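You operate a simulated robot arm through the tools that you are given. There is no shell and no other tool. Be economical: measure what you need, move in short steps, check, and stop when the job is done.

Carry out the task below with a simulated two-armed robot. There is one attempt and no reset: what you move stays moved.

JOB
On the narrow walkway behind the oval lamp port, fold the green cloth in half, so that its two long edges meet.
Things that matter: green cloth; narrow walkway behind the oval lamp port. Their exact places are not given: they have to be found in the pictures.

The check looks at the end state, three seconds after you hand in, the way a careful person would. Anything else that was tipped, shoved, dropped, spilled or broken makes it a failure. Flat cloth is picked up by pressing the open fingertips on it (5 to 10 N) and closing them slowly along it; thin cloth reads only 2 to 8 mm in the jaws.

ROBOT AND FRAMES
Two 7-joint arms with three-finger grippers on one trunk, on a base that drives. Base frame: it is fixed to the floor where the robot stands at the start and does not move with it; the origin is under the middle of the robot, x ahead of it, y to its left, z up; the surface under the hand at the start is at about z = 800. Units: mm, degrees, N and s.
The left shoulder is at the start at [56, 154, 953], the right one opposite. With the tool pointing down near the work surface each hand reaches from about 100 to 640 mm from the robot's upright axis, wherever it stands, measured 20 degrees to its own side. Places, roughly: narrow walkway behind the oval lamp port [500, -100, 800]. Payload 2.69 kg a hand.
The tool frame of a hand sits at the grasp point between the pads (the TCP): z along the fingers, y along the line on which they close. The tips reach 29 mm beyond it. Largest opening 120 mm; the body of the gripper starts 78 mm behind the TCP.
Orientation is told as [roll, pitch, yaw] about the base's x, y, z axes, in that order, counted from this pose: with the fingers straight down and closing along the base's y, the tool's x points along the base's -x, its y along +y and its z along -z.

CONTROLS
- The arms move only by the tool arm_command. It takes "left_series", "right_series" or both (then of equal length, played together; a hand with none holds still); each is text: rows parted by semicolons, each of 7 numbers parted by spaces: the shift along the base's x, y, z in units of 150 mm (1.0 is 150 mm), then the turn, a rotation vector about the base's x, y, z in units of 120 degrees (1.0 is 120 degrees), then the gripper command, from -1 (fully open) to 1 (shut), values between in proportion. In form: tx ty tz ax ay az jaw; .... A call has 1 to 12 rows; each row is the pose to reach, as a shift and turn from the pose commanded when the call began. A call with a number of a shift or a turn outside -1 to 1 is refused whole. Rows are played at 5 a second. More than 50 mm and 8.6 degrees between two rows, or a gripper value outside its range, and nothing of the call is played. A pose out of reach is approached as far as the arm can. The call stops where the force on the tool passes 40 N (or 10 N more than at its start, if that is more) or the arm is blocked; 0.2 s more then pass. The fingers move at their own pace and stop on an object; they squeeze with about 45 N. The grip force told is the motor's: it shows also when the fingers shut on nothing. Time passes only in rows, and 0.2 s behind the last, so rows that repeat a pose let the fingers close. It gives the time, the measured TCP pose, the force on the tool (base axes), the opening and the grip force at its end, in the units of the frame above (readings bear some noise), with the torque about the TCP (base axes, N m) and any sound that the robot's microphone picked up.
- Cameras (640 x 400 px; columns grow to the right, rows downward): "scene" is now at [190, 14.2, 1098.9]; the picture's right is [0.06, -1.00, 0.00], its down [-0.53, -0.03, -0.85] and it looks along [0.85, 0.05, -0.53] (base axes); focal length 214 px, centre (320, 200). "left" rides on the left gripper at [63, 0, -104] in its tool frame; the picture's right is [-0.01, 1.00, 0.00], its down [-0.83, 0.00, -0.56] and it looks along [-0.56, 0.00, 0.83] (tool axes); focal length 275 px, centre (320, 200). "right" rides on the right gripper at [63, 0, -104] in its tool frame; the picture's right is [0.00, 1.00, 0.00], its down [-0.83, 0.00, -0.56] and it looks along [-0.56, 0.00, 0.83] (tool axes); focal length 275 px, centre (320, 200).
- capture(camera): a new picture of that camera. It takes no simulated time.
- raise_lower(by): slides the trunk up (or, below 0, down) by that many mm; the arms and the scene camera ride with it, the base frame stays. It gives what a move gives, with no picture.
- roll_base(legs): drives the robot by 1 to 6 legs, each [ahead, left, turn to the left] in mm, mm and degrees, along the robot's own axes; the way and the turn of a leg run together, so that a leg with both is an arc; at most 1500 mm and 180 degrees a leg. The arms and the cameras ride along, it lands a little off, and it stops where it bumps. It gives what a move gives.
- turn_head(pan, tilt): turns the head with the scene camera to pan (to the left, within 80 degrees either way) and tilt (down, from -29 to 69), counted from straight ahead of the robot. It gives what a move gives.
- point_at(camera, pixels): there is no depth. For up to 12 entries [column, row, z] of the newest picture of that camera ("zoom" is the newest enlarged one), the place [x, y] in the base frame at which the ray of that pixel passes the height z, good to about 2 mm, but the place of the scene camera against the robot may be out by one fixed shift of up to 25 mm in any direction. It takes no simulated time.
- enlarge(camera, box): a new picture of the part [left, top, right, bottom] of that camera's present view, enlarged. It takes no simulated time.
- finish_job(): hands the job in; it is judged then, once.

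Go step by step. Measure first, check grasps and placings, and put right what went wrong. The budget is 80 turns and 58 pictures, counting those below and the enlarged ones. Unless the task says otherwise, let go and move clear before handing in, and close with one line.

The tools are called as a command line: name --argument value ..., lists and objects as JSON in quotes. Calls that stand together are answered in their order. arm_command: Moves the arms, as the interface text tells. Its arguments: {"type":"object","properties":{"left_series":{"type":"string"},"right_series":{"type":"string"}},"required":[]} The other tools are called the same way: raise_lower (by) slides the trunk up or down; roll_base (legs) drives the base; turn_head (pan, tilt) turns the head that bears the scene camera; capture (camera) takes a picture; point_at (camera, pixels) gives the place at which the rays of pixels pass given heights; enlarge (camera, box) takes an enlarged picture of a part of a camera's view; finish_job () hands the job in.

At the start:

```text
t: 0.0
left_ee_pos: [398.9, 184.4, 961.7]
left_tcp_rot: [0.0, 0.0, 0.1]
left_force: [-0.3, 0.4, 0.4]
left_moment: [0.01, 0.02, -0.05]
left_opening: 119.8
left_finger_force: 0.1
right_ee_pos: [459.2, -161.0, 978.2]
right_tcp_rot: [0.0, 0.0, 0.0]
right_force: [0.4, -0.7, 0.1]
right_moment: [-0.02, 0.01, -0.01]
right_opening: 120.0
right_finger_force: 0.1
trunk travel left (down, up): [-325.0, 113.0]
robot x, y, heading: [-4.5, 2.9, 0.2]
head pan, tilt: [3.6, 31.8]
```

scene: 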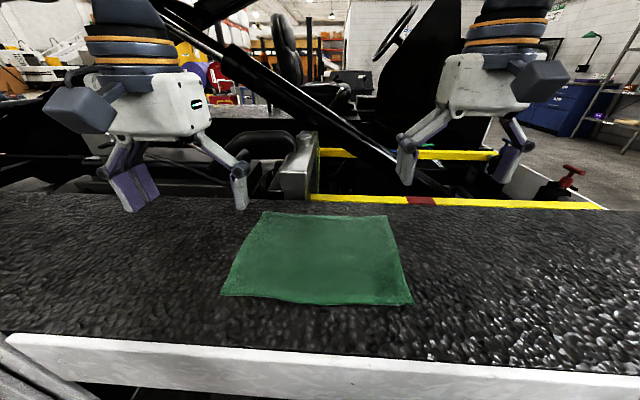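
right: 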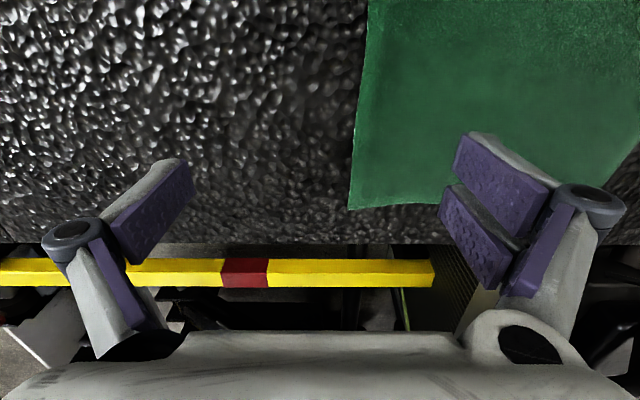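
left: 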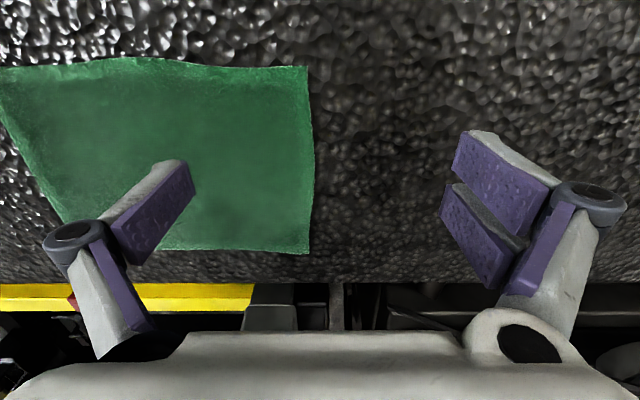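

The green cloth lies on the walkway with corners near scene pixels (263,212), (388,215), (412,304) and (221,295). I'll measure those corners from all three cameras.

point_at --camera "scene" --pixels '[[263, 212, 800], [388, 215, 800], [412, 304, 800], [221, 295, 800], [327, 305, 800], [325, 215, 800]]'

point_at --camera "left" --pixels '[[308, 67, 800], [309, 253, 800], [2, 68, 800], [65, 222, 800], [135, 58, 800]]'

point_at --camera "right" --pixels '[[349, 210, 800], [369, 1, 800], [600, 188, 800], [330, 243, 800]]'

```text
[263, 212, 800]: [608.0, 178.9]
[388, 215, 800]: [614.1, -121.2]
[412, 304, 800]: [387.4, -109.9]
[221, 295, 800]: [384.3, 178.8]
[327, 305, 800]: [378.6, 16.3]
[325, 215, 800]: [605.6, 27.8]
```

```text
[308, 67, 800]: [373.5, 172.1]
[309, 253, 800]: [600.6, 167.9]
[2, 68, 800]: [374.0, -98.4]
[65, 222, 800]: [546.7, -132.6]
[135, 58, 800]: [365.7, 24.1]
```

```text
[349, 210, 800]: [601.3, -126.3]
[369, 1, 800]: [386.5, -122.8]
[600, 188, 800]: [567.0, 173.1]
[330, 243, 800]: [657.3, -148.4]
```

The cloth spans about x 372–601 and y −125 to 171, so its long edges run along y at x≈372 and x≈601. I'll fold the far edge toward the robot, starting with both hands above the far corners.

arm_command --left_series "0.3 -0.1 0 0 0 0 0; 0.6 -0.2 0 0 0 0 0.5; 0.9 -0.296 0 0 0 0 0.5; 0.97 -0.296 -0.2 0 0 0 0.5; 0.97 -0.296 -0.35 0 0 0 0.5" --right_series "0.2 0.1 0 0 0 0 0; 0.35 0.2 0 0 0 0 0.5; 0.5 0.3 -0.1 0 0 0 0.5; 0.57 0.427 -0.3 0 0 0 0.5; 0.57 0.427 -0.45 0 0 0 0.5"

capture --camera "scene"

capture --camera "left"

capture --camera "right"

```text
t: 1.2
left_ee_pos: [542.9, 140.1, 907.3]
left_tcp_rot: [0.0, 0.0, 0.0]
left_force: [-1.0, 0.4, 1.3]
left_moment: [-0.02, 0.04, 0.04]
left_opening: 29.9
left_finger_force: 0.1
right_ee_pos: [544.2, -96.0, 909.1]
right_tcp_rot: [0.0, -0.3, -0.1]
right_force: [-0.6, -0.5, -0.3]
right_moment: [0.04, 0.01, -0.03]
right_opening: 30.3
right_finger_force: 0.0
trunk travel left (down, up): [-325.0, 113.0]
robot x, y, heading: [1.0, -2.4, 0.1]
head pan, tilt: [3.6, 31.8]
```

```text
54 pictures are left
```

scene: 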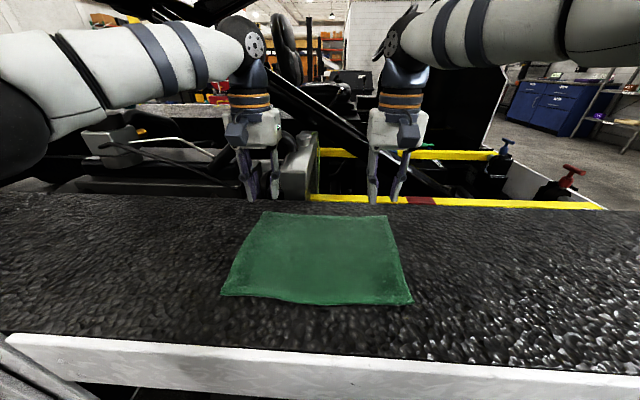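

```text
53 pictures are left
```

left: 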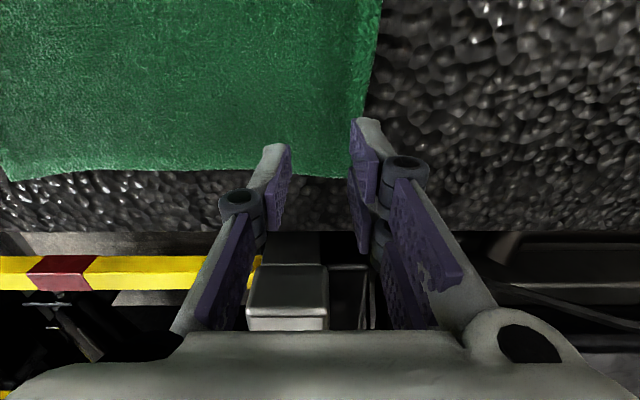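

```text
52 pictures are left
```

right: 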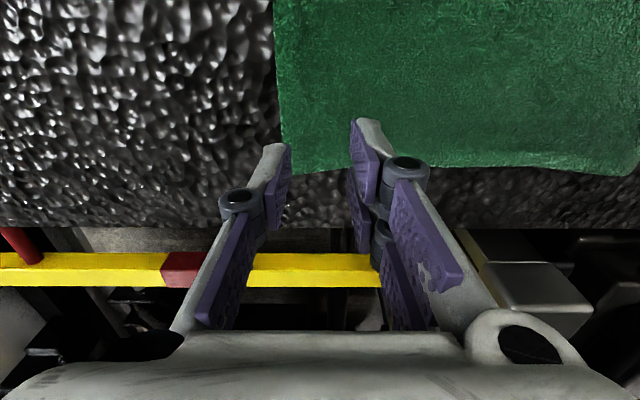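

point_at --camera "left" --pixels '[[362, 178, 800], [20, 180, 800], [180, 168, 800], [300, 176, 800], [381, 2, 800], [300, 231, 800]]'

point_at --camera "right" --pixels '[[283, 173, 800], [320, 171, 800], [460, 166, 800], [625, 175, 800], [272, 2, 800], [320, 228, 800]]'

```text
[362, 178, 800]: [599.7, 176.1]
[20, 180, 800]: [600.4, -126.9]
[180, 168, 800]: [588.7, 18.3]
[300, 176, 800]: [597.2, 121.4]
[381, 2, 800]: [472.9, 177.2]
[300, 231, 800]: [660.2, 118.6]
```

```text
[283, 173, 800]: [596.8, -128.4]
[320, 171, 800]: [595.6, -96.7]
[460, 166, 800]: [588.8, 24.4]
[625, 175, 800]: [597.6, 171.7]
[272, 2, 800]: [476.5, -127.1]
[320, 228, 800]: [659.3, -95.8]
```

The far edge is at x≈598 near the corners, with ends at y≈174 and −128. I'll move above the corner strip at x≈586 and come down to just above contact.

arm_command --left_series "0.14 0.033 0 0 0 0 0.5; 0.28 0.033 -0.1 0 0 0 0.5; 0.28 0.033 -0.3 0 0 0 0.5; 0.28 0.033 -0.46 0 0 0 0.5; 0.28 0.033 -0.5 0 0 0 0.5; 0.28 0.033 -0.5 0 0 0 0.5" --right_series "0.14 0 0 0 0 0 0.5; 0.28 0 -0.1 0 0 0 0.5; 0.28 0 -0.3 0 0 0 0.5; 0.28 0 -0.46 0 0 0 0.5; 0.28 0 -0.5 0 0 0 0.5; 0.28 0 -0.5 0 0 0 0.5"

```text
t: 2.6
left_ee_pos: [588.5, 146.0, 834.6]
left_tcp_rot: [0.1, 0.1, 0.1]
left_force: [-0.4, 0.1, 0.8]
left_moment: [0.04, 0.02, 0.03]
left_opening: 30.1
left_finger_force: 0.0
right_ee_pos: [587.1, -98.4, 837.0]
right_tcp_rot: [-0.1, -0.2, 0.0]
right_force: [0.0, 0.1, 0.2]
right_moment: [0.01, -0.01, 0.01]
right_opening: 30.2
right_finger_force: 0.2
right hand out of reach, approached as far as the arm can: row 2
trunk travel left (down, up): [-325.0, 113.0]
robot x, y, heading: [0.3, -2.1, 0.1]
head pan, tilt: [3.6, 31.8]
```

arm_command --left_series "0 0 -0.03 0 0 0 0.5; 0 0 -0.03 0 0 0 0.5" --right_series "0 0 -0.04 0 0 0 0.5; 0 0 -0.04 0 0 0 0.5"

capture --camera "left"

capture --camera "right"

```text
t: 3.2
left_ee_pos: [588.0, 146.3, 832.1]
left_tcp_rot: [-0.1, -0.2, 0.1]
left_force: [2.3, 0.5, 4.4]
left_moment: [0.03, 0.03, -0.03]
left_opening: 29.8
left_finger_force: 0.1
right_ee_pos: [587.2, -99.1, 831.4]
right_tcp_rot: [0.0, -0.1, 0.0]
right_force: [1.5, -0.6, 6.0]
right_moment: [-0.01, -0.01, -0.03]
right_opening: 30.2
right_finger_force: 0.2
trunk travel left (down, up): [-325.0, 113.0]
robot x, y, heading: [-2.3, -3.0, -0.0]
head pan, tilt: [3.6, 31.8]
```

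```text
51 pictures are left
```

left: 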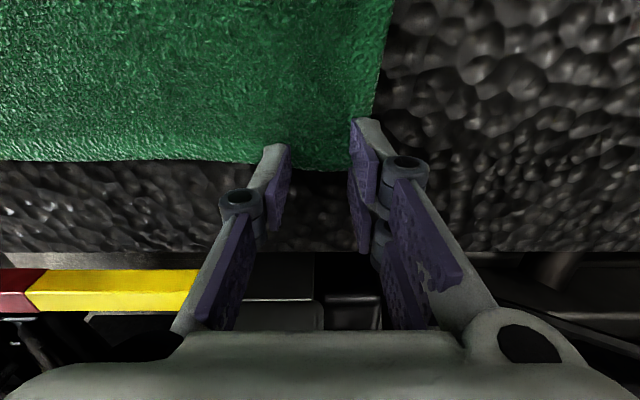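

```text
50 pictures are left
```

right: 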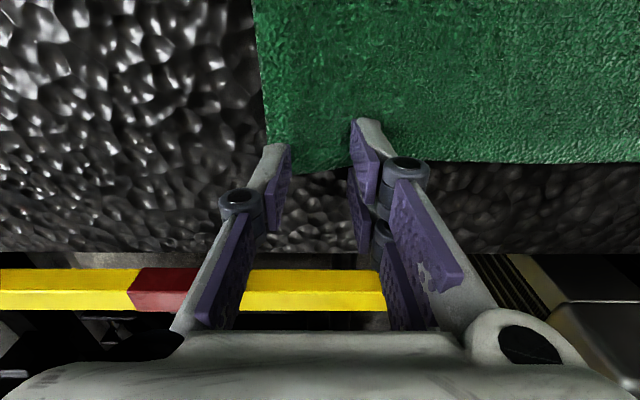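

Both hands press on the cloth at 4–6 N, just inside the far edge. I'll press slightly harder and close slowly.

arm_command --left_series "0 0 -0.015 0 0 0 0.5; 0 0 -0.015 0 0 0 0.56; 0 0 -0.015 0 0 0 0.62; 0 0 -0.015 0 0 0 0.68; 0 0 -0.015 0 0 0 0.74; 0 0 -0.015 0 0 0 0.8; 0 0 -0.015 0 0 0 0.86; 0 0 -0.015 0 0 0 0.92; 0 0 -0.015 0 0 0 0.96; 0 0 -0.015 0 0 0 1; 0 0 -0.015 0 0 0 1; 0 0 -0.01 0 0 0 1" --right_series "0 0 -0.01 0 0 0 0.5; 0 0 -0.01 0 0 0 0.56; 0 0 -0.01 0 0 0 0.62; 0 0 -0.01 0 0 0 0.68; 0 0 -0.01 0 0 0 0.74; 0 0 -0.01 0 0 0 0.8; 0 0 -0.01 0 0 0 0.86; 0 0 -0.01 0 0 0 0.92; 0 0 -0.01 0 0 0 0.96; 0 0 -0.01 0 0 0 1; 0 0 -0.01 0 0 0 1; 0 0 -0.01 0 0 0 1"

capture --camera "left"

capture --camera "right"

```text
t: 5.8
left_ee_pos: [587.4, 145.9, 829.4]
left_tcp_rot: [0.0, -0.1, 0.1]
left_force: [2.5, -0.2, 10.6]
left_moment: [0.0, 0.08, -0.02]
left_opening: 3.3
left_finger_force: 32.5
right_ee_pos: [585.3, -97.8, 830.1]
right_tcp_rot: [0.0, -0.2, 0.0]
right_force: [-2.7, 6.9, 6.5]
right_moment: [0.21, 0.11, -0.03]
right_opening: 3.4
right_finger_force: 32.4
trunk travel left (down, up): [-325.0, 113.0]
robot x, y, heading: [-5.1, 4.6, -0.0]
head pan, tilt: [3.6, 31.8]
```

```text
49 pictures are left
```

left: 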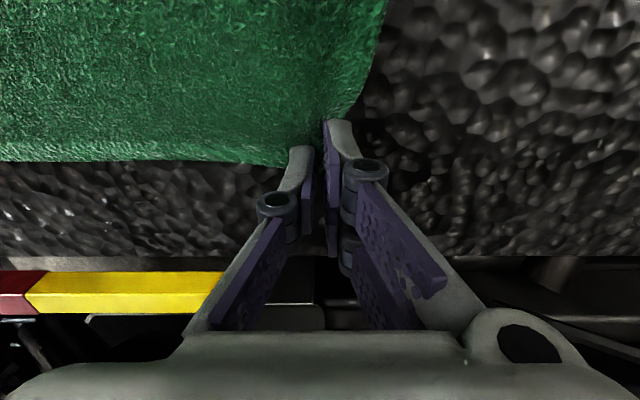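

```text
48 pictures are left
```

right: 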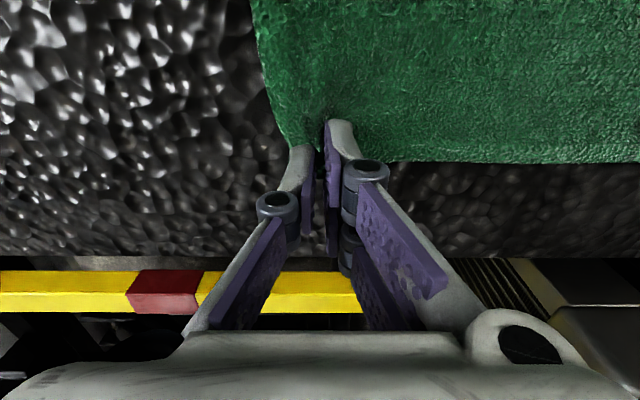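

Both openings read about 3.3 mm and the cloth gathers between the fingers at (325,115), so both grips look good. I'll lift and check.

arm_command --left_series "0 0 0.1 0 0 0 1; -0.05 0 0.25 0 0 0 1; -0.1 0 0.4 0 0 0 1" --right_series "0 0 0.1 0 0 0 1; -0.05 0 0.25 0 0 0 1; -0.1 0 0.4 0 0 0 1"

capture --camera "scene"

```text
t: 6.6
left_ee_pos: [574.2, 143.8, 890.2]
left_tcp_rot: [0.0, 0.0, 0.0]
left_force: [-0.4, -4.9, 0.2]
left_moment: [-0.13, 0.01, 0.02]
left_opening: 3.1
left_finger_force: 32.3
right_ee_pos: [570.5, -99.3, 889.1]
right_tcp_rot: [0.1, -0.2, 0.1]
right_force: [-0.1, 4.6, -0.6]
right_moment: [0.09, 0.0, -0.01]
right_opening: 3.3
right_finger_force: 32.1
trunk travel left (down, up): [-325.0, 113.0]
robot x, y, heading: [0.2, 2.1, 0.1]
head pan, tilt: [3.6, 31.8]
```

```text
47 pictures are left
```

scene: 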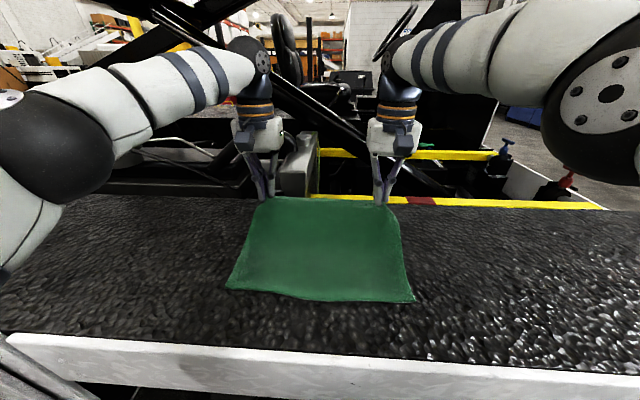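

The far edge is lifted cleanly and evenly by both hands, with about 5 N of tension between them. I'll ease that tension and carry the edge back in an arc, tilting the hands as I go.

arm_command --left_series "-0.187 -0.015 0.16 0 0 0 1; -0.413 -0.015 0.258 0 -0.0667 0 1; -0.64 -0.015 0.273 0 -0.1333 0 1; -0.867 -0.015 0.223 0 -0.2 0 1; -0.867 -0.015 0.223 0 -0.2 0 1" --right_series "-0.187 0.015 0.16 0 0 0 1; -0.413 0.015 0.258 0 -0.0667 0 1; -0.64 0.015 0.273 0 -0.1333 0 1; -0.867 0.015 0.223 0 -0.2 0 1; -0.867 0.015 0.223 0 -0.2 0 1"

capture --camera "scene"

```text
t: 7.8
left_ee_pos: [445.9, 145.6, 924.2]
left_tcp_rot: [-0.2, -24.3, 0.2]
left_force: [3.5, -11.8, 0.5]
left_moment: [-0.33, -0.1, -0.06]
left_opening: 3.5
left_finger_force: 32.3
right_ee_pos: [529.2, -95.9, 917.7]
right_tcp_rot: [0.1, -2.7, 0.2]
right_force: [-3.9, 12.9, 0.1]
right_moment: [0.33, 0.11, -0.01]
right_opening: 3.4
right_finger_force: 32.9
right hand out of reach, approached as far as the arm can: row 2, 3, 4, 5
trunk travel left (down, up): [-325.0, 113.0]
robot x, y, heading: [0.1, -2.4, 0.1]
head pan, tilt: [3.6, 31.8]
```

```text
46 pictures are left
```

scene: 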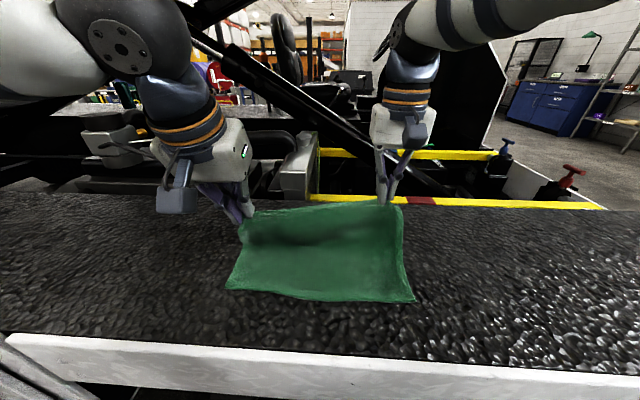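

The left hand followed, but the right arm stalled at [529, −96, 918] because it could not take the tilt. I'll take the tilt out of the right hand's command while the left holds.

arm_command --right_series "0 0 0 0 0.05 0 1; 0 0 0 0 0.1 0 1; 0 0 0 0 0.15 0 1; 0 0 0 0 0.2 0 1; 0 0 0 0 0.2 0 1"

```text
t: 9.0
left_ee_pos: [446.1, 146.2, 924.0]
left_tcp_rot: [0.1, -24.1, 0.1]
left_force: [3.4, -13.1, 0.4]
left_moment: [-0.39, -0.09, -0.03]
left_opening: 3.5
left_finger_force: 32.5
right_ee_pos: [529.7, -98.9, 919.6]
right_tcp_rot: [0.0, 11.9, 0.0]
right_force: [-3.8, 12.4, -0.4]
right_moment: [0.34, 0.07, -0.12]
right_opening: 3.4
right_finger_force: 32.4
right hand out of reach, approached as far as the arm can: row 3, 4, 5
trunk travel left (down, up): [-325.0, 113.0]
robot x, y, heading: [-0.0, 4.5, -0.0]
head pan, tilt: [3.6, 31.8]
```

The right hand's shifts count from its reached pose, which now has pitch +12°. I'll undo that pitch and move the right hand back with no tilt.

arm_command --right_series "-0.05 0.01 0 0 -0.05 0 1; -0.15 0.02 0.05 0 -0.1 0 1; -0.3 0.02 0.05 0 -0.1 0 1; -0.45 0.02 0.05 0 -0.1 0 1; -0.55 0.02 0.04 0 -0.1 0 1; -0.55 0.02 0.04 0 -0.1 0 1"

```text
t: 10.4
left_ee_pos: [444.6, 144.3, 923.1]
left_tcp_rot: [0.0, -24.0, 0.1]
left_force: [-0.3, -5.1, 0.3]
left_moment: [-0.15, 0.0, -0.03]
left_opening: 3.1
left_finger_force: 32.1
right_ee_pos: [447.7, -97.5, 926.2]
right_tcp_rot: [0.0, -0.2, 0.1]
right_force: [0.4, 4.7, -0.4]
right_moment: [0.07, 0.0, -0.01]
right_opening: 3.4
right_finger_force: 32.6
trunk travel left (down, up): [-325.0, 113.0]
robot x, y, heading: [2.6, 2.9, 0.1]
head pan, tilt: [3.6, 31.8]
```

Both hands are level again at x≈446, with 5 N of tension. Next I'll tilt the right hand in place to see whether it can from here.

arm_command --right_series "-0.01 0.01 0 0 -0.05 0 1; -0.02 0.01 0 0 -0.1 0 1; -0.03 0.01 0 0 -0.15 0 1; -0.03 0.01 0 0 -0.2 0 1; -0.03 0.01 0 0 -0.2 0 1"

capture --camera "scene"

```text
t: 11.6
left_ee_pos: [445.2, 146.8, 923.1]
left_tcp_rot: [-0.1, -24.1, 0.2]
left_force: [-0.3, -3.4, 0.7]
left_moment: [-0.13, 0.02, -0.02]
left_opening: 3.4
left_finger_force: 32.4
right_ee_pos: [441.8, -96.5, 925.9]
right_tcp_rot: [0.1, -24.1, 0.0]
right_force: [-0.4, 4.3, 0.6]
right_moment: [0.06, 0.04, 0.02]
right_opening: 3.2
right_finger_force: 32.2
trunk travel left (down, up): [-325.0, 113.0]
robot x, y, heading: [-1.1, 0.1, 0.1]
head pan, tilt: [3.6, 31.8]
```

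```text
45 pictures are left
```

scene: 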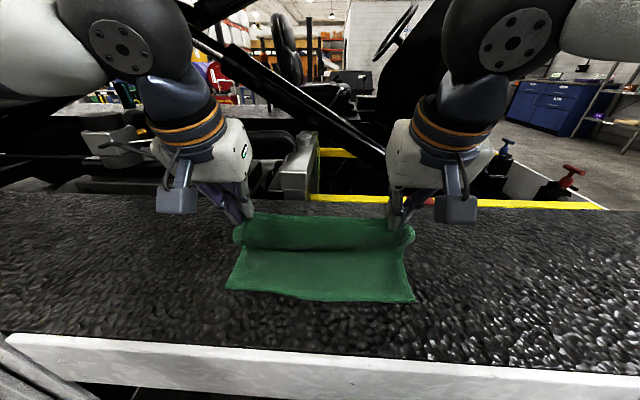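

The right hand now holds the same tilt and the fold is forming evenly. I'll measure the near edge again at scene pixels (226,289) and (414,302).

point_at --camera "scene" --pixels '[[226, 289, 800], [414, 302, 800], [300, 299, 800]]'

capture --camera "left"

capture --camera "right"

```text
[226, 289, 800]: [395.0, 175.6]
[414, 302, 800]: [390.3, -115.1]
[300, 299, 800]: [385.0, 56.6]
```

```text
44 pictures are left
```

left: 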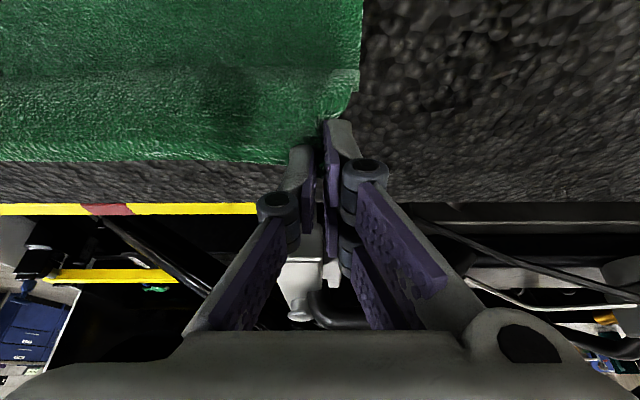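

```text
43 pictures are left
```

right: 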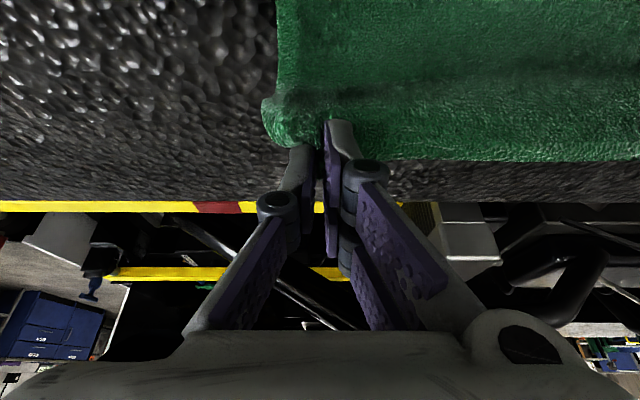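

The near corners are now at about [385, 167] and [379, −124], after removing the scene camera's 10 mm shift. I'll lower the held edge toward them in an arc, tilt to 40°, and stop about 15 mm above.

arm_command --left_series "-0.16 -0.01 -0.087 0 -0.0417 0 1; -0.307 -0.02 -0.207 0 -0.083 0 1; -0.407 -0.02 -0.353 0 -0.133 0 1; -0.447 -0.02 -0.487 0 -0.133 0 1; -0.447 -0.02 -0.487 0 -0.133 0 1" --right_series "-0.173 -0.01 -0.107 0 -0.0417 0 1; -0.32 -0.01 -0.227 0 -0.083 0 1; -0.42 -0.01 -0.373 0 -0.133 0 1; -0.46 -0.01 -0.507 0 -0.133 0 1; -0.46 -0.01 -0.507 0 -0.133 0 1"

capture --camera "scene"

capture --camera "left"

capture --camera "right"

```text
t: 12.8
left_ee_pos: [396.1, 133.4, 855.8]
left_tcp_rot: [0.1, -40.1, 0.1]
left_force: [-0.3, 0.0, -0.2]
left_moment: [-0.04, 0.02, 0.0]
left_opening: 3.0
left_finger_force: 32.3
left hand out of reach, approached as far as the arm can: row 3, 4, 5
right_ee_pos: [377.6, -97.0, 851.8]
right_tcp_rot: [-0.2, -40.0, 0.1]
right_force: [0.5, 0.3, -0.3]
right_moment: [-0.02, 0.04, -0.01]
right_opening: 3.1
right_finger_force: 32.3
right hand out of reach, approached as far as the arm can: row 4, 5
trunk travel left (down, up): [-325.0, 113.0]
robot x, y, heading: [-5.3, 3.1, -0.1]
head pan, tilt: [3.6, 31.8]
```

```text
42 pictures are left
```

scene: 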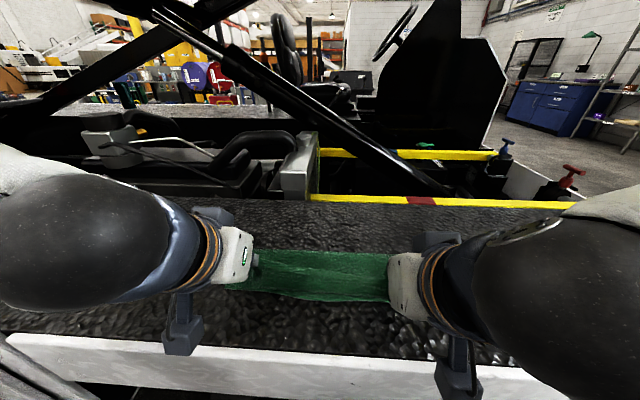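

```text
41 pictures are left
```

left: 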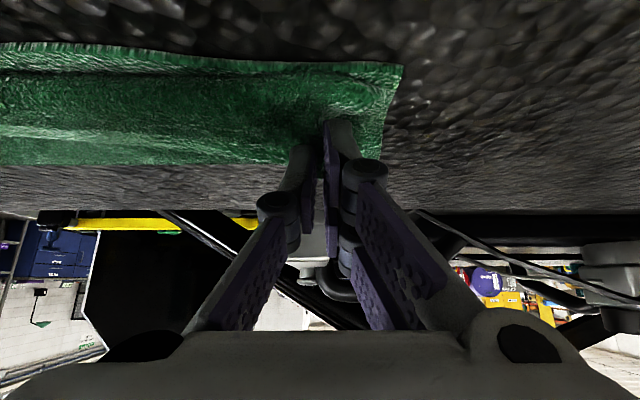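

```text
40 pictures are left
```

right: 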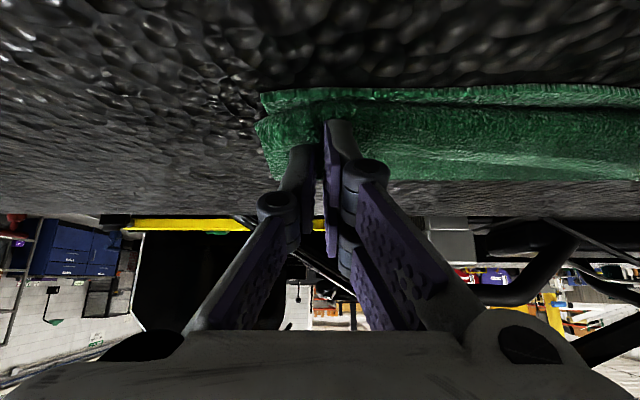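

The left hand stopped at x=396 because that tilt is out of reach so close in, and the near edge still shows about 15 mm beyond the held edge. I'll measure the near edge and the held edge in both hand cameras.

point_at --camera "left" --pixels '[[403, 65, 801], [250, 58, 801], [30, 45, 801], [385, 140, 801], [330, 70, 805], [20, 160, 805]]'

point_at --camera "right" --pixels '[[262, 94, 801], [450, 88, 801], [600, 86, 801], [258, 122, 815], [450, 103, 810], [300, 182, 801]]'

enlarge --camera "left" --box '[0, 20, 440, 220]'

enlarge --camera "right" --box '[220, 60, 640, 220]'

```text
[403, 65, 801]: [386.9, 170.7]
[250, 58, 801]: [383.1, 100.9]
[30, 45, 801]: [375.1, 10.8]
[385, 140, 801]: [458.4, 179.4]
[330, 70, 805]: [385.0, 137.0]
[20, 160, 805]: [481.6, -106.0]
```

```text
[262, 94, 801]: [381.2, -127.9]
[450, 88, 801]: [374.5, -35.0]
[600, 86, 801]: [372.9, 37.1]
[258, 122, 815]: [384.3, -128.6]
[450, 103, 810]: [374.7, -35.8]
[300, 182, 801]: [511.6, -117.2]
```

```text
1.45 times, centred on (220, 120) of left
```

zoom: 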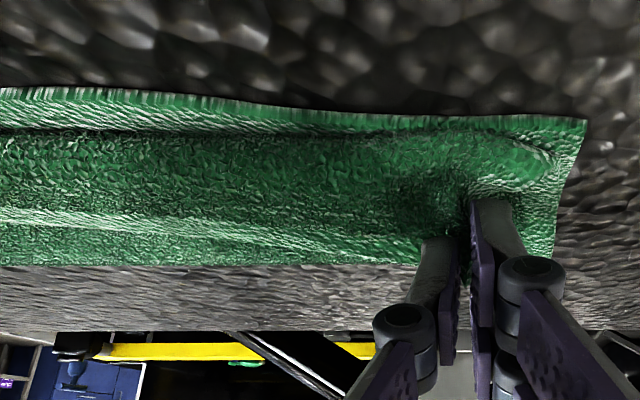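

```text
1.52 times, centred on (430, 140) of right
```

zoom: 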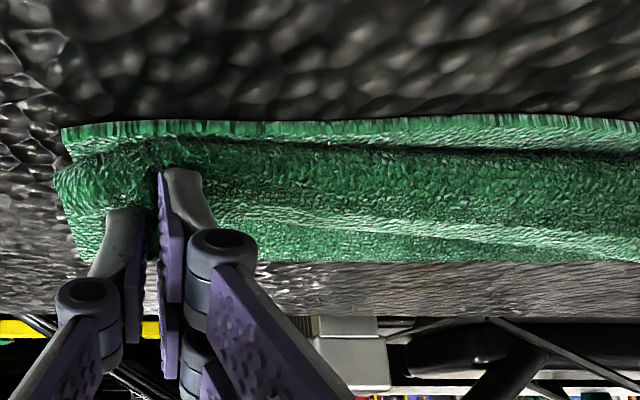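

At the left end the held edge is about 12–15 mm short and slightly inboard; at the right it is about 7 mm short. I'll take out some tilt to regain reach, bring both over the near edge and lower them.

arm_command --left_series "0 0 0.02 0 0.06 0 1; -0.02 0.03 0.02 0 0.117 0 1; -0.06 0.05 -0.03 0 0.117 0 1; -0.09 0.055 -0.1 0 0.117 0 1; -0.09 0.055 -0.1 0 0.117 0 1" --right_series "0 0 0.02 0 0.04 0 1; -0.02 0 0.02 0 0.067 0 1; -0.04 0 -0.03 0 0.067 0 1; -0.045 0 -0.085 0 0.067 0 1; -0.045 0 -0.085 0 0.067 0 1"

enlarge --camera "left" --box '[0, 20, 440, 220]'

enlarge --camera "right" --box '[220, 20, 640, 220]'

```text
t: 14.0
left_ee_pos: [380.6, 140.7, 841.9]
left_tcp_rot: [-0.1, -26.0, 0.1]
left_force: [1.1, -0.9, 0.8]
left_moment: [-0.02, -0.06, 0.02]
left_opening: 2.8
left_finger_force: 32.2
right_ee_pos: [369.5, -95.6, 839.6]
right_tcp_rot: [0.0, -32.1, 0.1]
right_force: [0.9, 1.5, 0.8]
right_moment: [0.03, -0.04, 0.0]
right_opening: 3.2
right_finger_force: 31.8
trunk travel left (down, up): [-325.0, 113.0]
robot x, y, heading: [-2.4, 4.2, 0.1]
head pan, tilt: [3.6, 31.8]
```

```text
1.45 times, centred on (220, 120) of left
```

zoom: 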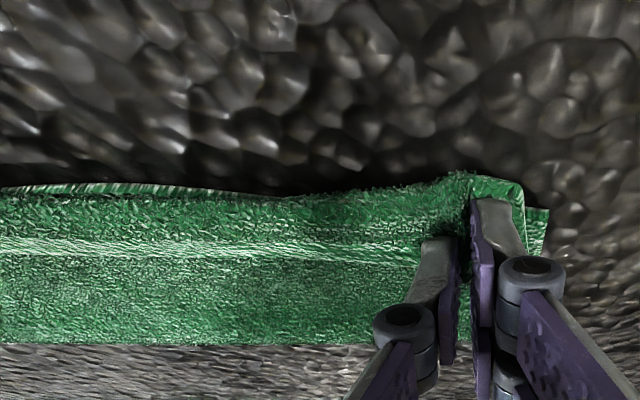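

```text
1.52 times, centred on (430, 120) of right
```

zoom: 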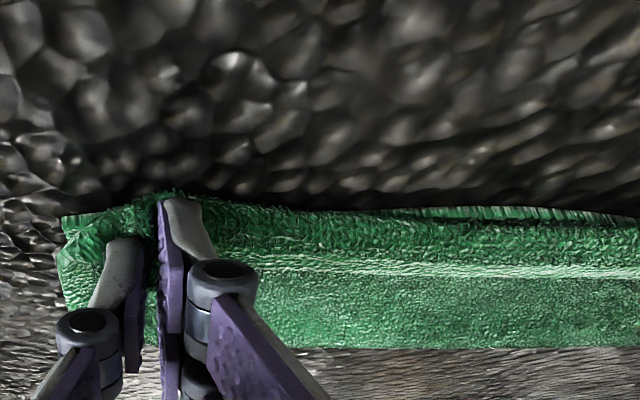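

The edges nearly coincide and the ends align within about 6 mm. I'll lower the last few millimetres and open slowly.

arm_command --left_series "0.01 0 -0.04 0 0 0 1; 0.01 0 -0.05 0 0 0 1; 0.01 0 -0.05 0 0 0 0.9; 0.01 0 -0.05 0 0 0 0.8; 0.01 0 -0.05 0 0 0 0.7; 0.01 0 -0.05 0 0 0 0.6; 0.01 0 -0.05 0 0 0 0.5; 0.01 0 -0.05 0 0 0 0.5" --right_series "0 0 -0.03 0 0 0 1; 0 0 -0.04 0 0 0 1; 0 0 -0.04 0 0 0 0.9; 0 0 -0.04 0 0 0 0.8; 0 0 -0.04 0 0 0 0.7; 0 0 -0.04 0 0 0 0.6; 0 0 -0.04 0 0 0 0.5; 0 0 -0.04 0 0 0 0.5"

enlarge --camera "left" --box '[0, 20, 440, 220]'

enlarge --camera "right" --box '[220, 20, 640, 220]'

```text
t: 15.8
left_ee_pos: [381.0, 141.5, 835.1]
left_tcp_rot: [0.0, -26.1, 0.1]
left_force: [4.4, 5.2, 21.0]
left_moment: [0.14, -0.09, -0.04]
left_opening: 28.8
left_finger_force: 0.1
right_ee_pos: [368.0, -94.7, 833.7]
right_tcp_rot: [-0.1, -32.1, 0.0]
right_force: [-0.5, -0.1, 6.3]
right_moment: [0.0, -0.03, 0.01]
right_opening: 32.0
right_finger_force: 0.0
trunk travel left (down, up): [-325.0, 113.0]
robot x, y, heading: [-1.5, 0.2, 0.0]
head pan, tilt: [3.6, 31.8]
```

```text
1.45 times, centred on (220, 120) of left
```

zoom: 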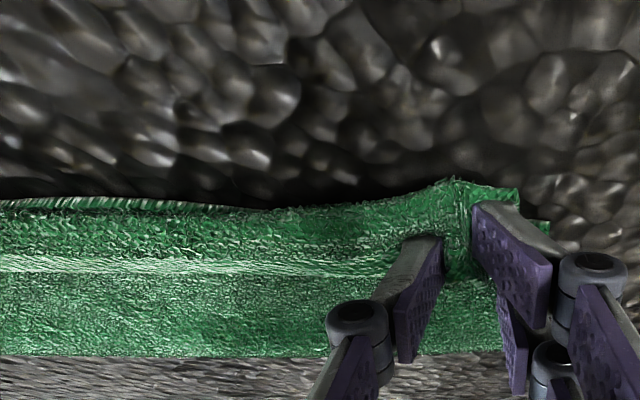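

```text
1.52 times, centred on (430, 120) of right
```

zoom: 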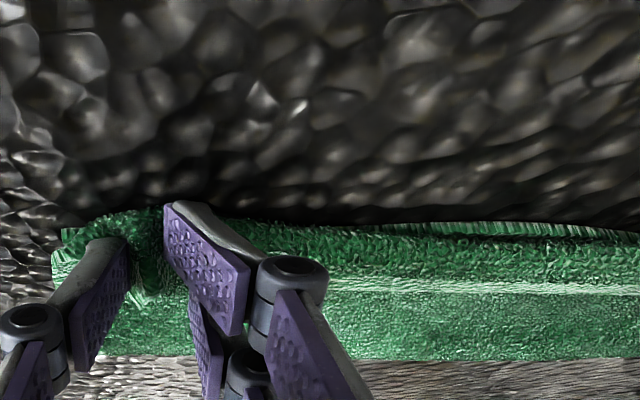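

The fingers are open and the cloth spread with them. I'll withdraw straight up, then look at the fold.

arm_command --left_series "0 0 0.05 0 0 0 0.5; 0 0 0.15 0 0 0 0.5; 0 0 0.4 0 0 0 0.5; 0 0 0.7 0 0.05 0 0.5; 0.1 0 0.9 0 0.1 0 0.5; 0.1 0.2 0.9 0 0.15 0 0.5" --right_series "0 0 0.05 0 0 0 0.5; 0 0 0.15 0 0 0 0.5; 0 0 0.4 0 0 0 0.5; 0 0 0.7 0 0.05 0 0.5; 0.1 0 0.9 0 0.1 0 0.5; 0.1 -0.2 0.9 0 0.15 0 0.5"

capture --camera "scene"

capture --camera "left"

capture --camera "right"

```text
t: 17.2
left_ee_pos: [392.8, 173.2, 973.7]
left_tcp_rot: [0.0, -7.9, -0.1]
left_force: [-0.2, 0.1, -0.3]
left_moment: [-0.02, 0.01, 0.02]
left_opening: 30.1
left_finger_force: 0.0
right_ee_pos: [385.9, -125.2, 973.1]
right_tcp_rot: [0.1, -14.1, 0.1]
right_force: [-0.3, 0.8, 0.7]
right_moment: [0.04, 0.02, 0.03]
right_opening: 29.9
right_finger_force: 0.0
trunk travel left (down, up): [-325.0, 113.0]
robot x, y, heading: [1.5, 2.3, 0.2]
head pan, tilt: [3.6, 31.8]
```

```text
33 pictures are left
```

scene: 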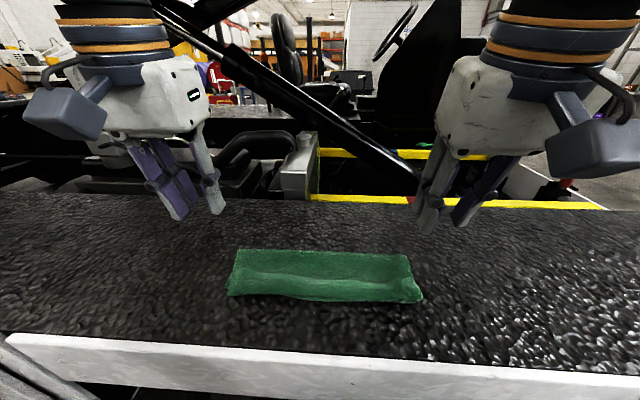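

```text
32 pictures are left
```

left: 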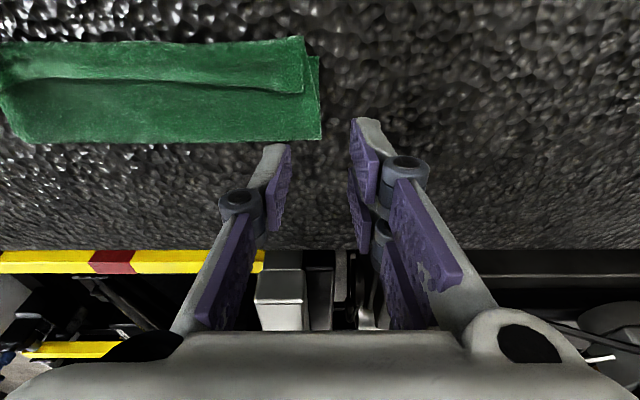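

```text
31 pictures are left
```

right: 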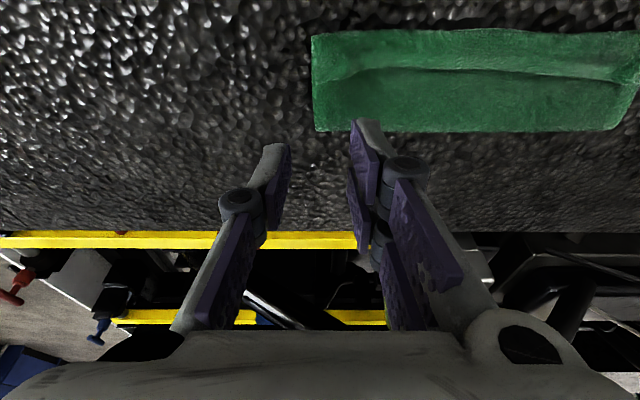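

The cloth is folded and lies nearly flat. At the left corner the top layer looks slightly past the bottom one, around left pixels (303,37) and (320,57), so I'll look closer.

enlarge --camera "left" --box '[180, 20, 340, 120]'

enlarge --camera "right" --box '[300, 10, 460, 110]'

enlarge --camera "scene" --box '[210, 220, 440, 330]'

point_at --camera "left" --pixels '[[303, 37, 803], [318, 57, 801], [303, 94, 805], [321, 139, 803], [200, 44, 803], [100, 42, 803]]'

point_at --camera "right" --pixels '[[312, 36, 803], [400, 30, 803], [500, 29, 803], [600, 31, 803], [316, 131, 803]]'

```text
4.00 times, centred on (260, 70) of left
```

zoom: 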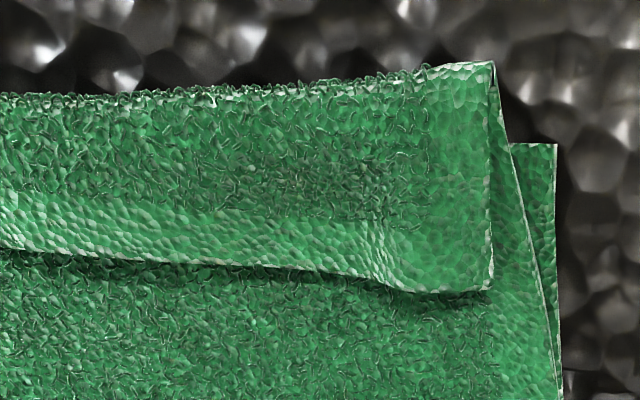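

```text
4.00 times, centred on (380, 60) of right
```

zoom: 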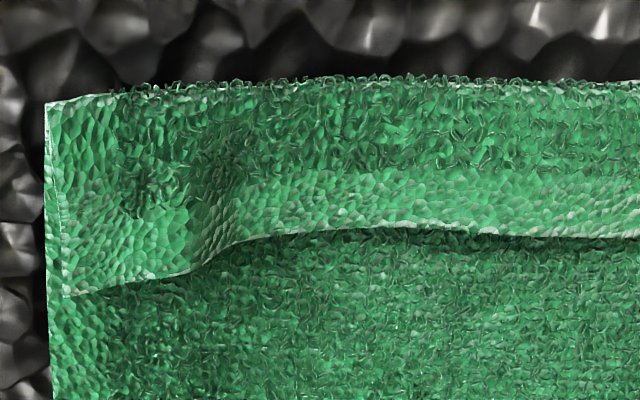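

```text
2.78 times, centred on (325, 275) of scene
```

zoom: 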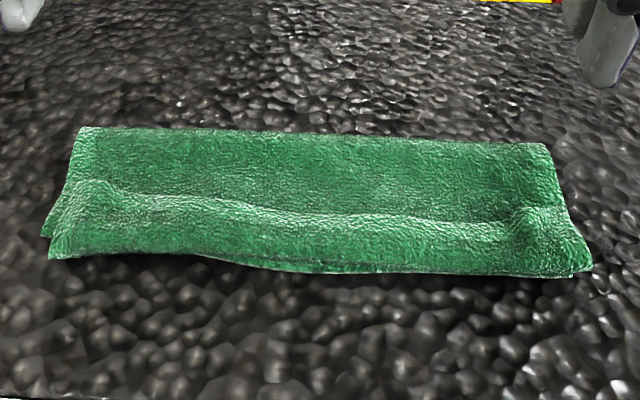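

```text
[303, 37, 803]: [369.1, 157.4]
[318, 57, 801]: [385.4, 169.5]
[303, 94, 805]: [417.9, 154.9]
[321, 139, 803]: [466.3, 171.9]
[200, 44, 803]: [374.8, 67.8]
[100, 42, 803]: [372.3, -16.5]
```

```text
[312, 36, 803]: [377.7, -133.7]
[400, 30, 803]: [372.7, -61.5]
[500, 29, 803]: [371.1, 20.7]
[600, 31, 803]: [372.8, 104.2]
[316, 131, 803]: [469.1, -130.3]
```

The edge is not right yet. In the zooms the line at x≈418 is the free edge, turned back in a strip about 45 mm wide, so the top layer curled over as I lowered it. I need to re-grip that free edge and lay it again under tension, so I'll back the base off about 90 mm for more room near the edge.

roll_base --legs '[[-90, 0, 0]]'

capture --camera "scene"

```text
t: 18.3
left_ee_pos: [303.2, 172.4, 973.1]
left_tcp_rot: [0.0, -8.0, 0.0]
left_force: [-0.5, -0.4, -1.3]
left_moment: [0.01, -0.07, -0.04]
left_opening: 30.1
left_finger_force: 0.1
right_ee_pos: [294.9, -125.1, 973.1]
right_tcp_rot: [0.0, -14.0, 0.0]
right_force: [-0.9, -0.4, -1.2]
right_moment: [0.0, -0.04, 0.0]
right_opening: 29.8
right_finger_force: 0.1
trunk travel left (down, up): [-325.0, 113.0]
robot x, y, heading: [-89.8, -3.8, 0.1]
head pan, tilt: [3.6, 31.8]
```

```text
27 pictures are left
```

scene: 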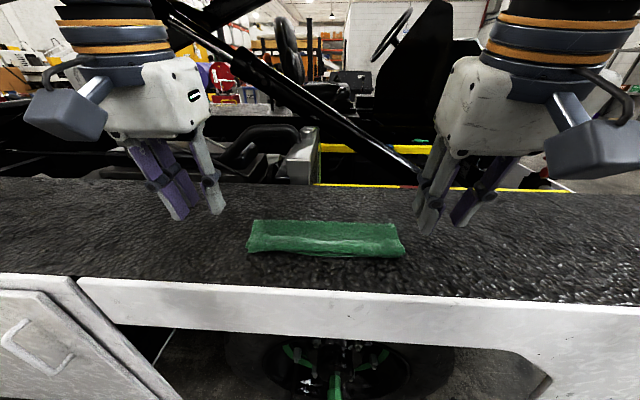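

The base moved cleanly. I'll bring both hands upright just above the turned-back strip and look at its free edge from close up.

arm_command --left_series "0.25 -0.1 0 0 0.03 0 0.5; 0.45 -0.2 -0.1 0 0.067 0 0.5; 0.6 -0.28 -0.3 0 0.067 0 0.5; 0.6 -0.28 -0.55 0 0.067 0 0.5; 0.6 -0.28 -0.55 0 0.067 0 0.5" --right_series "0.25 0.05 0 0 0.05 0 0.5; 0.45 0.12 -0.1 0 0.1 0 0.5; 0.65 0.18 -0.3 0 0.117 0 0.5; 0.65 0.18 -0.55 0 0.117 0 0.5; 0.65 0.18 -0.55 0 0.117 0 0.5"

capture --camera "left"

capture --camera "right"

```text
t: 19.5
left_ee_pos: [394.1, 130.7, 892.2]
left_tcp_rot: [0.1, 0.1, 0.0]
left_force: [-0.2, -1.2, 0.4]
left_moment: [-0.01, 0.0, 0.03]
left_opening: 30.0
left_finger_force: 0.0
right_ee_pos: [391.5, -97.9, 892.3]
right_tcp_rot: [0.0, -0.1, 0.1]
right_force: [-0.5, 0.8, -0.1]
right_moment: [-0.03, -0.02, 0.03]
right_opening: 30.0
right_finger_force: 0.2
trunk travel left (down, up): [-325.0, 113.0]
robot x, y, heading: [-90.5, 2.2, 0.0]
head pan, tilt: [3.6, 31.8]
```

```text
26 pictures are left
```

left: 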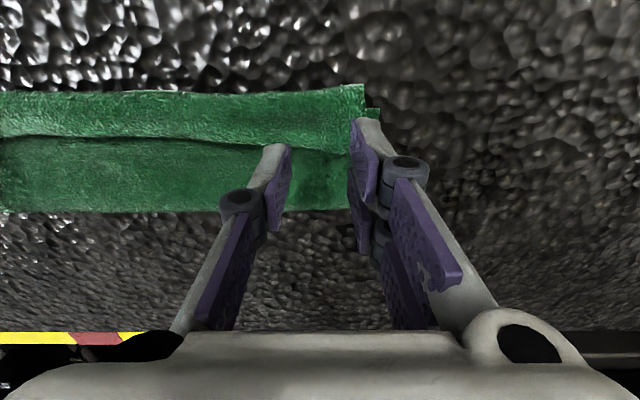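

```text
25 pictures are left
```

right: 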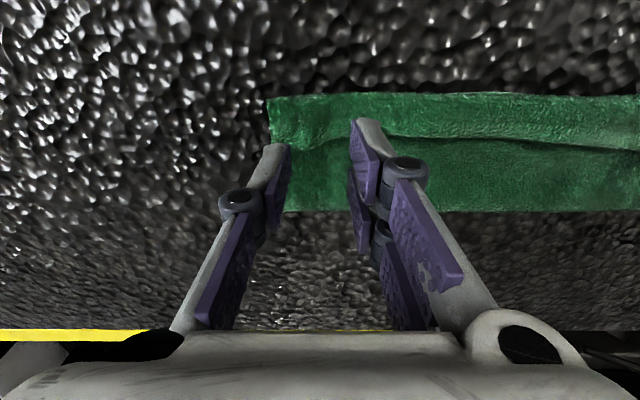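

enlarge --camera "left" --box '[200, 70, 400, 195]'

enlarge --camera "right" --box '[240, 75, 440, 200]'

point_at --camera "left" --pixels '[[320, 153, 806], [350, 152, 805], [260, 145, 805], [150, 138, 805], [363, 85, 803], [376, 109, 801], [355, 208, 803], [100, 212, 803]]'

point_at --camera "right" --pixels '[[300, 147, 806], [340, 140, 805], [420, 136, 805], [560, 146, 805], [268, 100, 803], [285, 211, 803]]'

```text
3.20 times, centred on (300, 132) of left
```

zoom: 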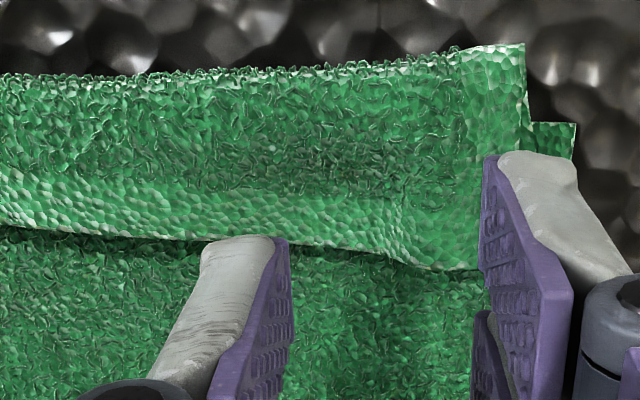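

```text
3.20 times, centred on (340, 138) of right
```

zoom: 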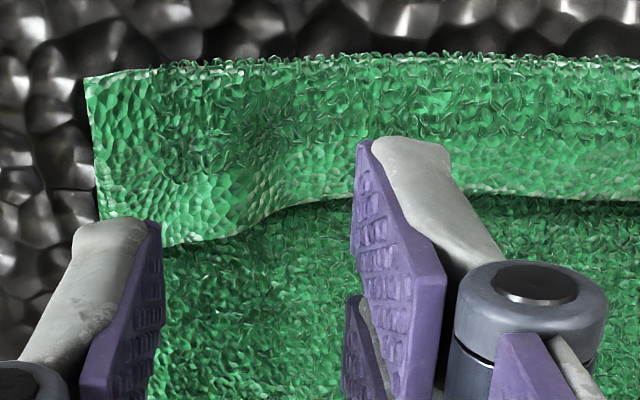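

```text
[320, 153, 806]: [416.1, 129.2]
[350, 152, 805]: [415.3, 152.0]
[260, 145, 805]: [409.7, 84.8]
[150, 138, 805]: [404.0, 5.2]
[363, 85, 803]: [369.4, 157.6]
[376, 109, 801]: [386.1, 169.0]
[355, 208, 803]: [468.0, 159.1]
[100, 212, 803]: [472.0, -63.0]
```

```text
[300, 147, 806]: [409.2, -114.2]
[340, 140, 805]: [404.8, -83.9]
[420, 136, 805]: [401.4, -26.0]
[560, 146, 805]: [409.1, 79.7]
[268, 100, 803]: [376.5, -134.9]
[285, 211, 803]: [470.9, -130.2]
```

Confirmed: the free edge runs from about [416, 129] on the left to [408, −105] on the right. I'll move over it, centred about 6 mm inside, and come down to light contact.

arm_command --left_series "0.1 -0.015 -0.1 0 0 0 0.5; 0.107 -0.015 -0.3 0 0 0 0.5; 0.107 -0.015 -0.36 0 0 0 0.5; 0.107 -0.015 -0.38 0 0 0 0.5; 0.107 -0.015 -0.38 0 0 0 0.5" --right_series "0.06 -0.013 -0.1 0 0 0 0.5; 0.063 -0.013 -0.3 0 0 0 0.5; 0.063 -0.013 -0.36 0 0 0 0.5; 0.063 -0.013 -0.38 0 0 0 0.5; 0.063 -0.013 -0.38 0 0 0 0.5"

```text
t: 20.7
left_ee_pos: [408.8, 128.7, 836.0]
left_tcp_rot: [-0.1, -0.2, 0.1]
left_force: [5.6, 1.7, 12.4]
left_moment: [0.19, -0.03, -0.08]
left_opening: 30.3
left_finger_force: 0.3
right_ee_pos: [401.7, -99.4, 835.0]
right_tcp_rot: [0.0, -0.4, 0.0]
right_force: [-5.8, -0.8, 27.8]
right_moment: [0.02, 0.37, 0.0]
right_opening: 29.5
right_finger_force: 0.1
trunk travel left (down, up): [-325.0, 113.0]
robot x, y, heading: [-89.5, 2.3, 0.2]
head pan, tilt: [3.6, 31.8]
```

The right presses at 28 N and the left at 12 N. I'll ease both up a little and close slowly.

arm_command --left_series "0 0 0.005 0 0 0 0.5; 0 0 0.005 0 0 0 0.56; 0 0 0.005 0 0 0 0.62; 0 0 0.005 0 0 0 0.68; 0 0 0.005 0 0 0 0.74; 0 0 0.005 0 0 0 0.8; 0 0 0.005 0 0 0 0.86; 0 0 0.005 0 0 0 0.92; 0 0 0.005 0 0 0 0.96; 0 0 0.005 0 0 0 1; 0 0 0.005 0 0 0 1" --right_series "0 0 0.013 0 0 0 0.5; 0 0 0.013 0 0 0 0.56; 0 0 0.013 0 0 0 0.62; 0 0 0.013 0 0 0 0.68; 0 0 0.013 0 0 0 0.74; 0 0 0.013 0 0 0 0.8; 0 0 0.013 0 0 0 0.86; 0 0 0.013 0 0 0 0.92; 0 0 0.013 0 0 0 0.96; 0 0 0.013 0 0 0 1; 0 0 0.013 0 0 0 1"

enlarge --camera "left" --box '[150, 40, 450, 227]'

enlarge --camera "right" --box '[190, 40, 490, 227]'

```text
t: 23.1
left_ee_pos: [408.1, 128.6, 834.8]
left_tcp_rot: [0.0, 0.0, 0.0]
left_force: [-1.3, -3.6, 11.6]
left_moment: [-0.09, 0.13, 0.02]
left_opening: 4.2
left_finger_force: 33.5
right_ee_pos: [400.6, -99.5, 834.6]
right_tcp_rot: [-0.1, -0.1, 0.1]
right_force: [-1.1, 4.7, 8.2]
right_moment: [0.07, 0.11, -0.11]
right_opening: 3.7
right_finger_force: 33.2
trunk travel left (down, up): [-325.0, 113.0]
robot x, y, heading: [-90.2, -2.2, 0.0]
head pan, tilt: [3.6, 31.8]
```

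```text
2.13 times, centred on (300, 134) of left
```

zoom: 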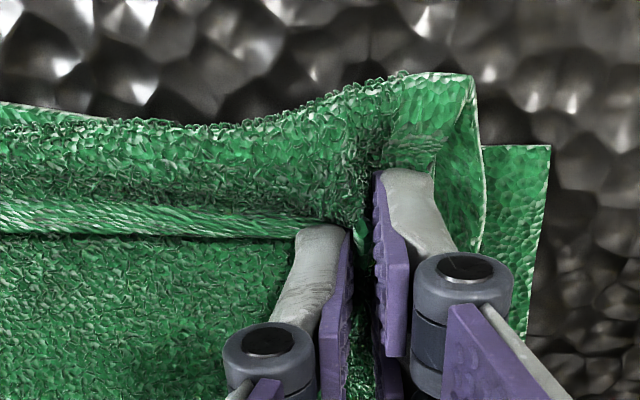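

```text
2.13 times, centred on (340, 134) of right
```

zoom: 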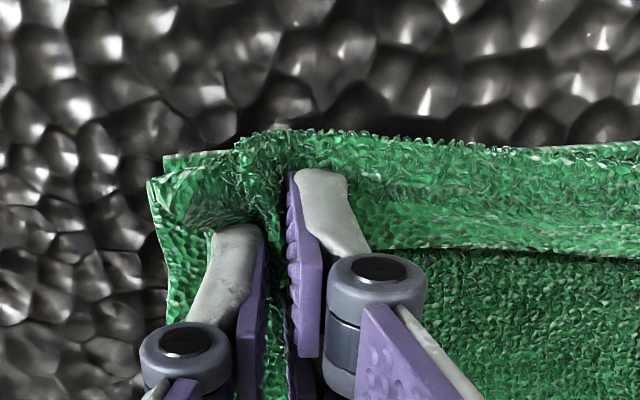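

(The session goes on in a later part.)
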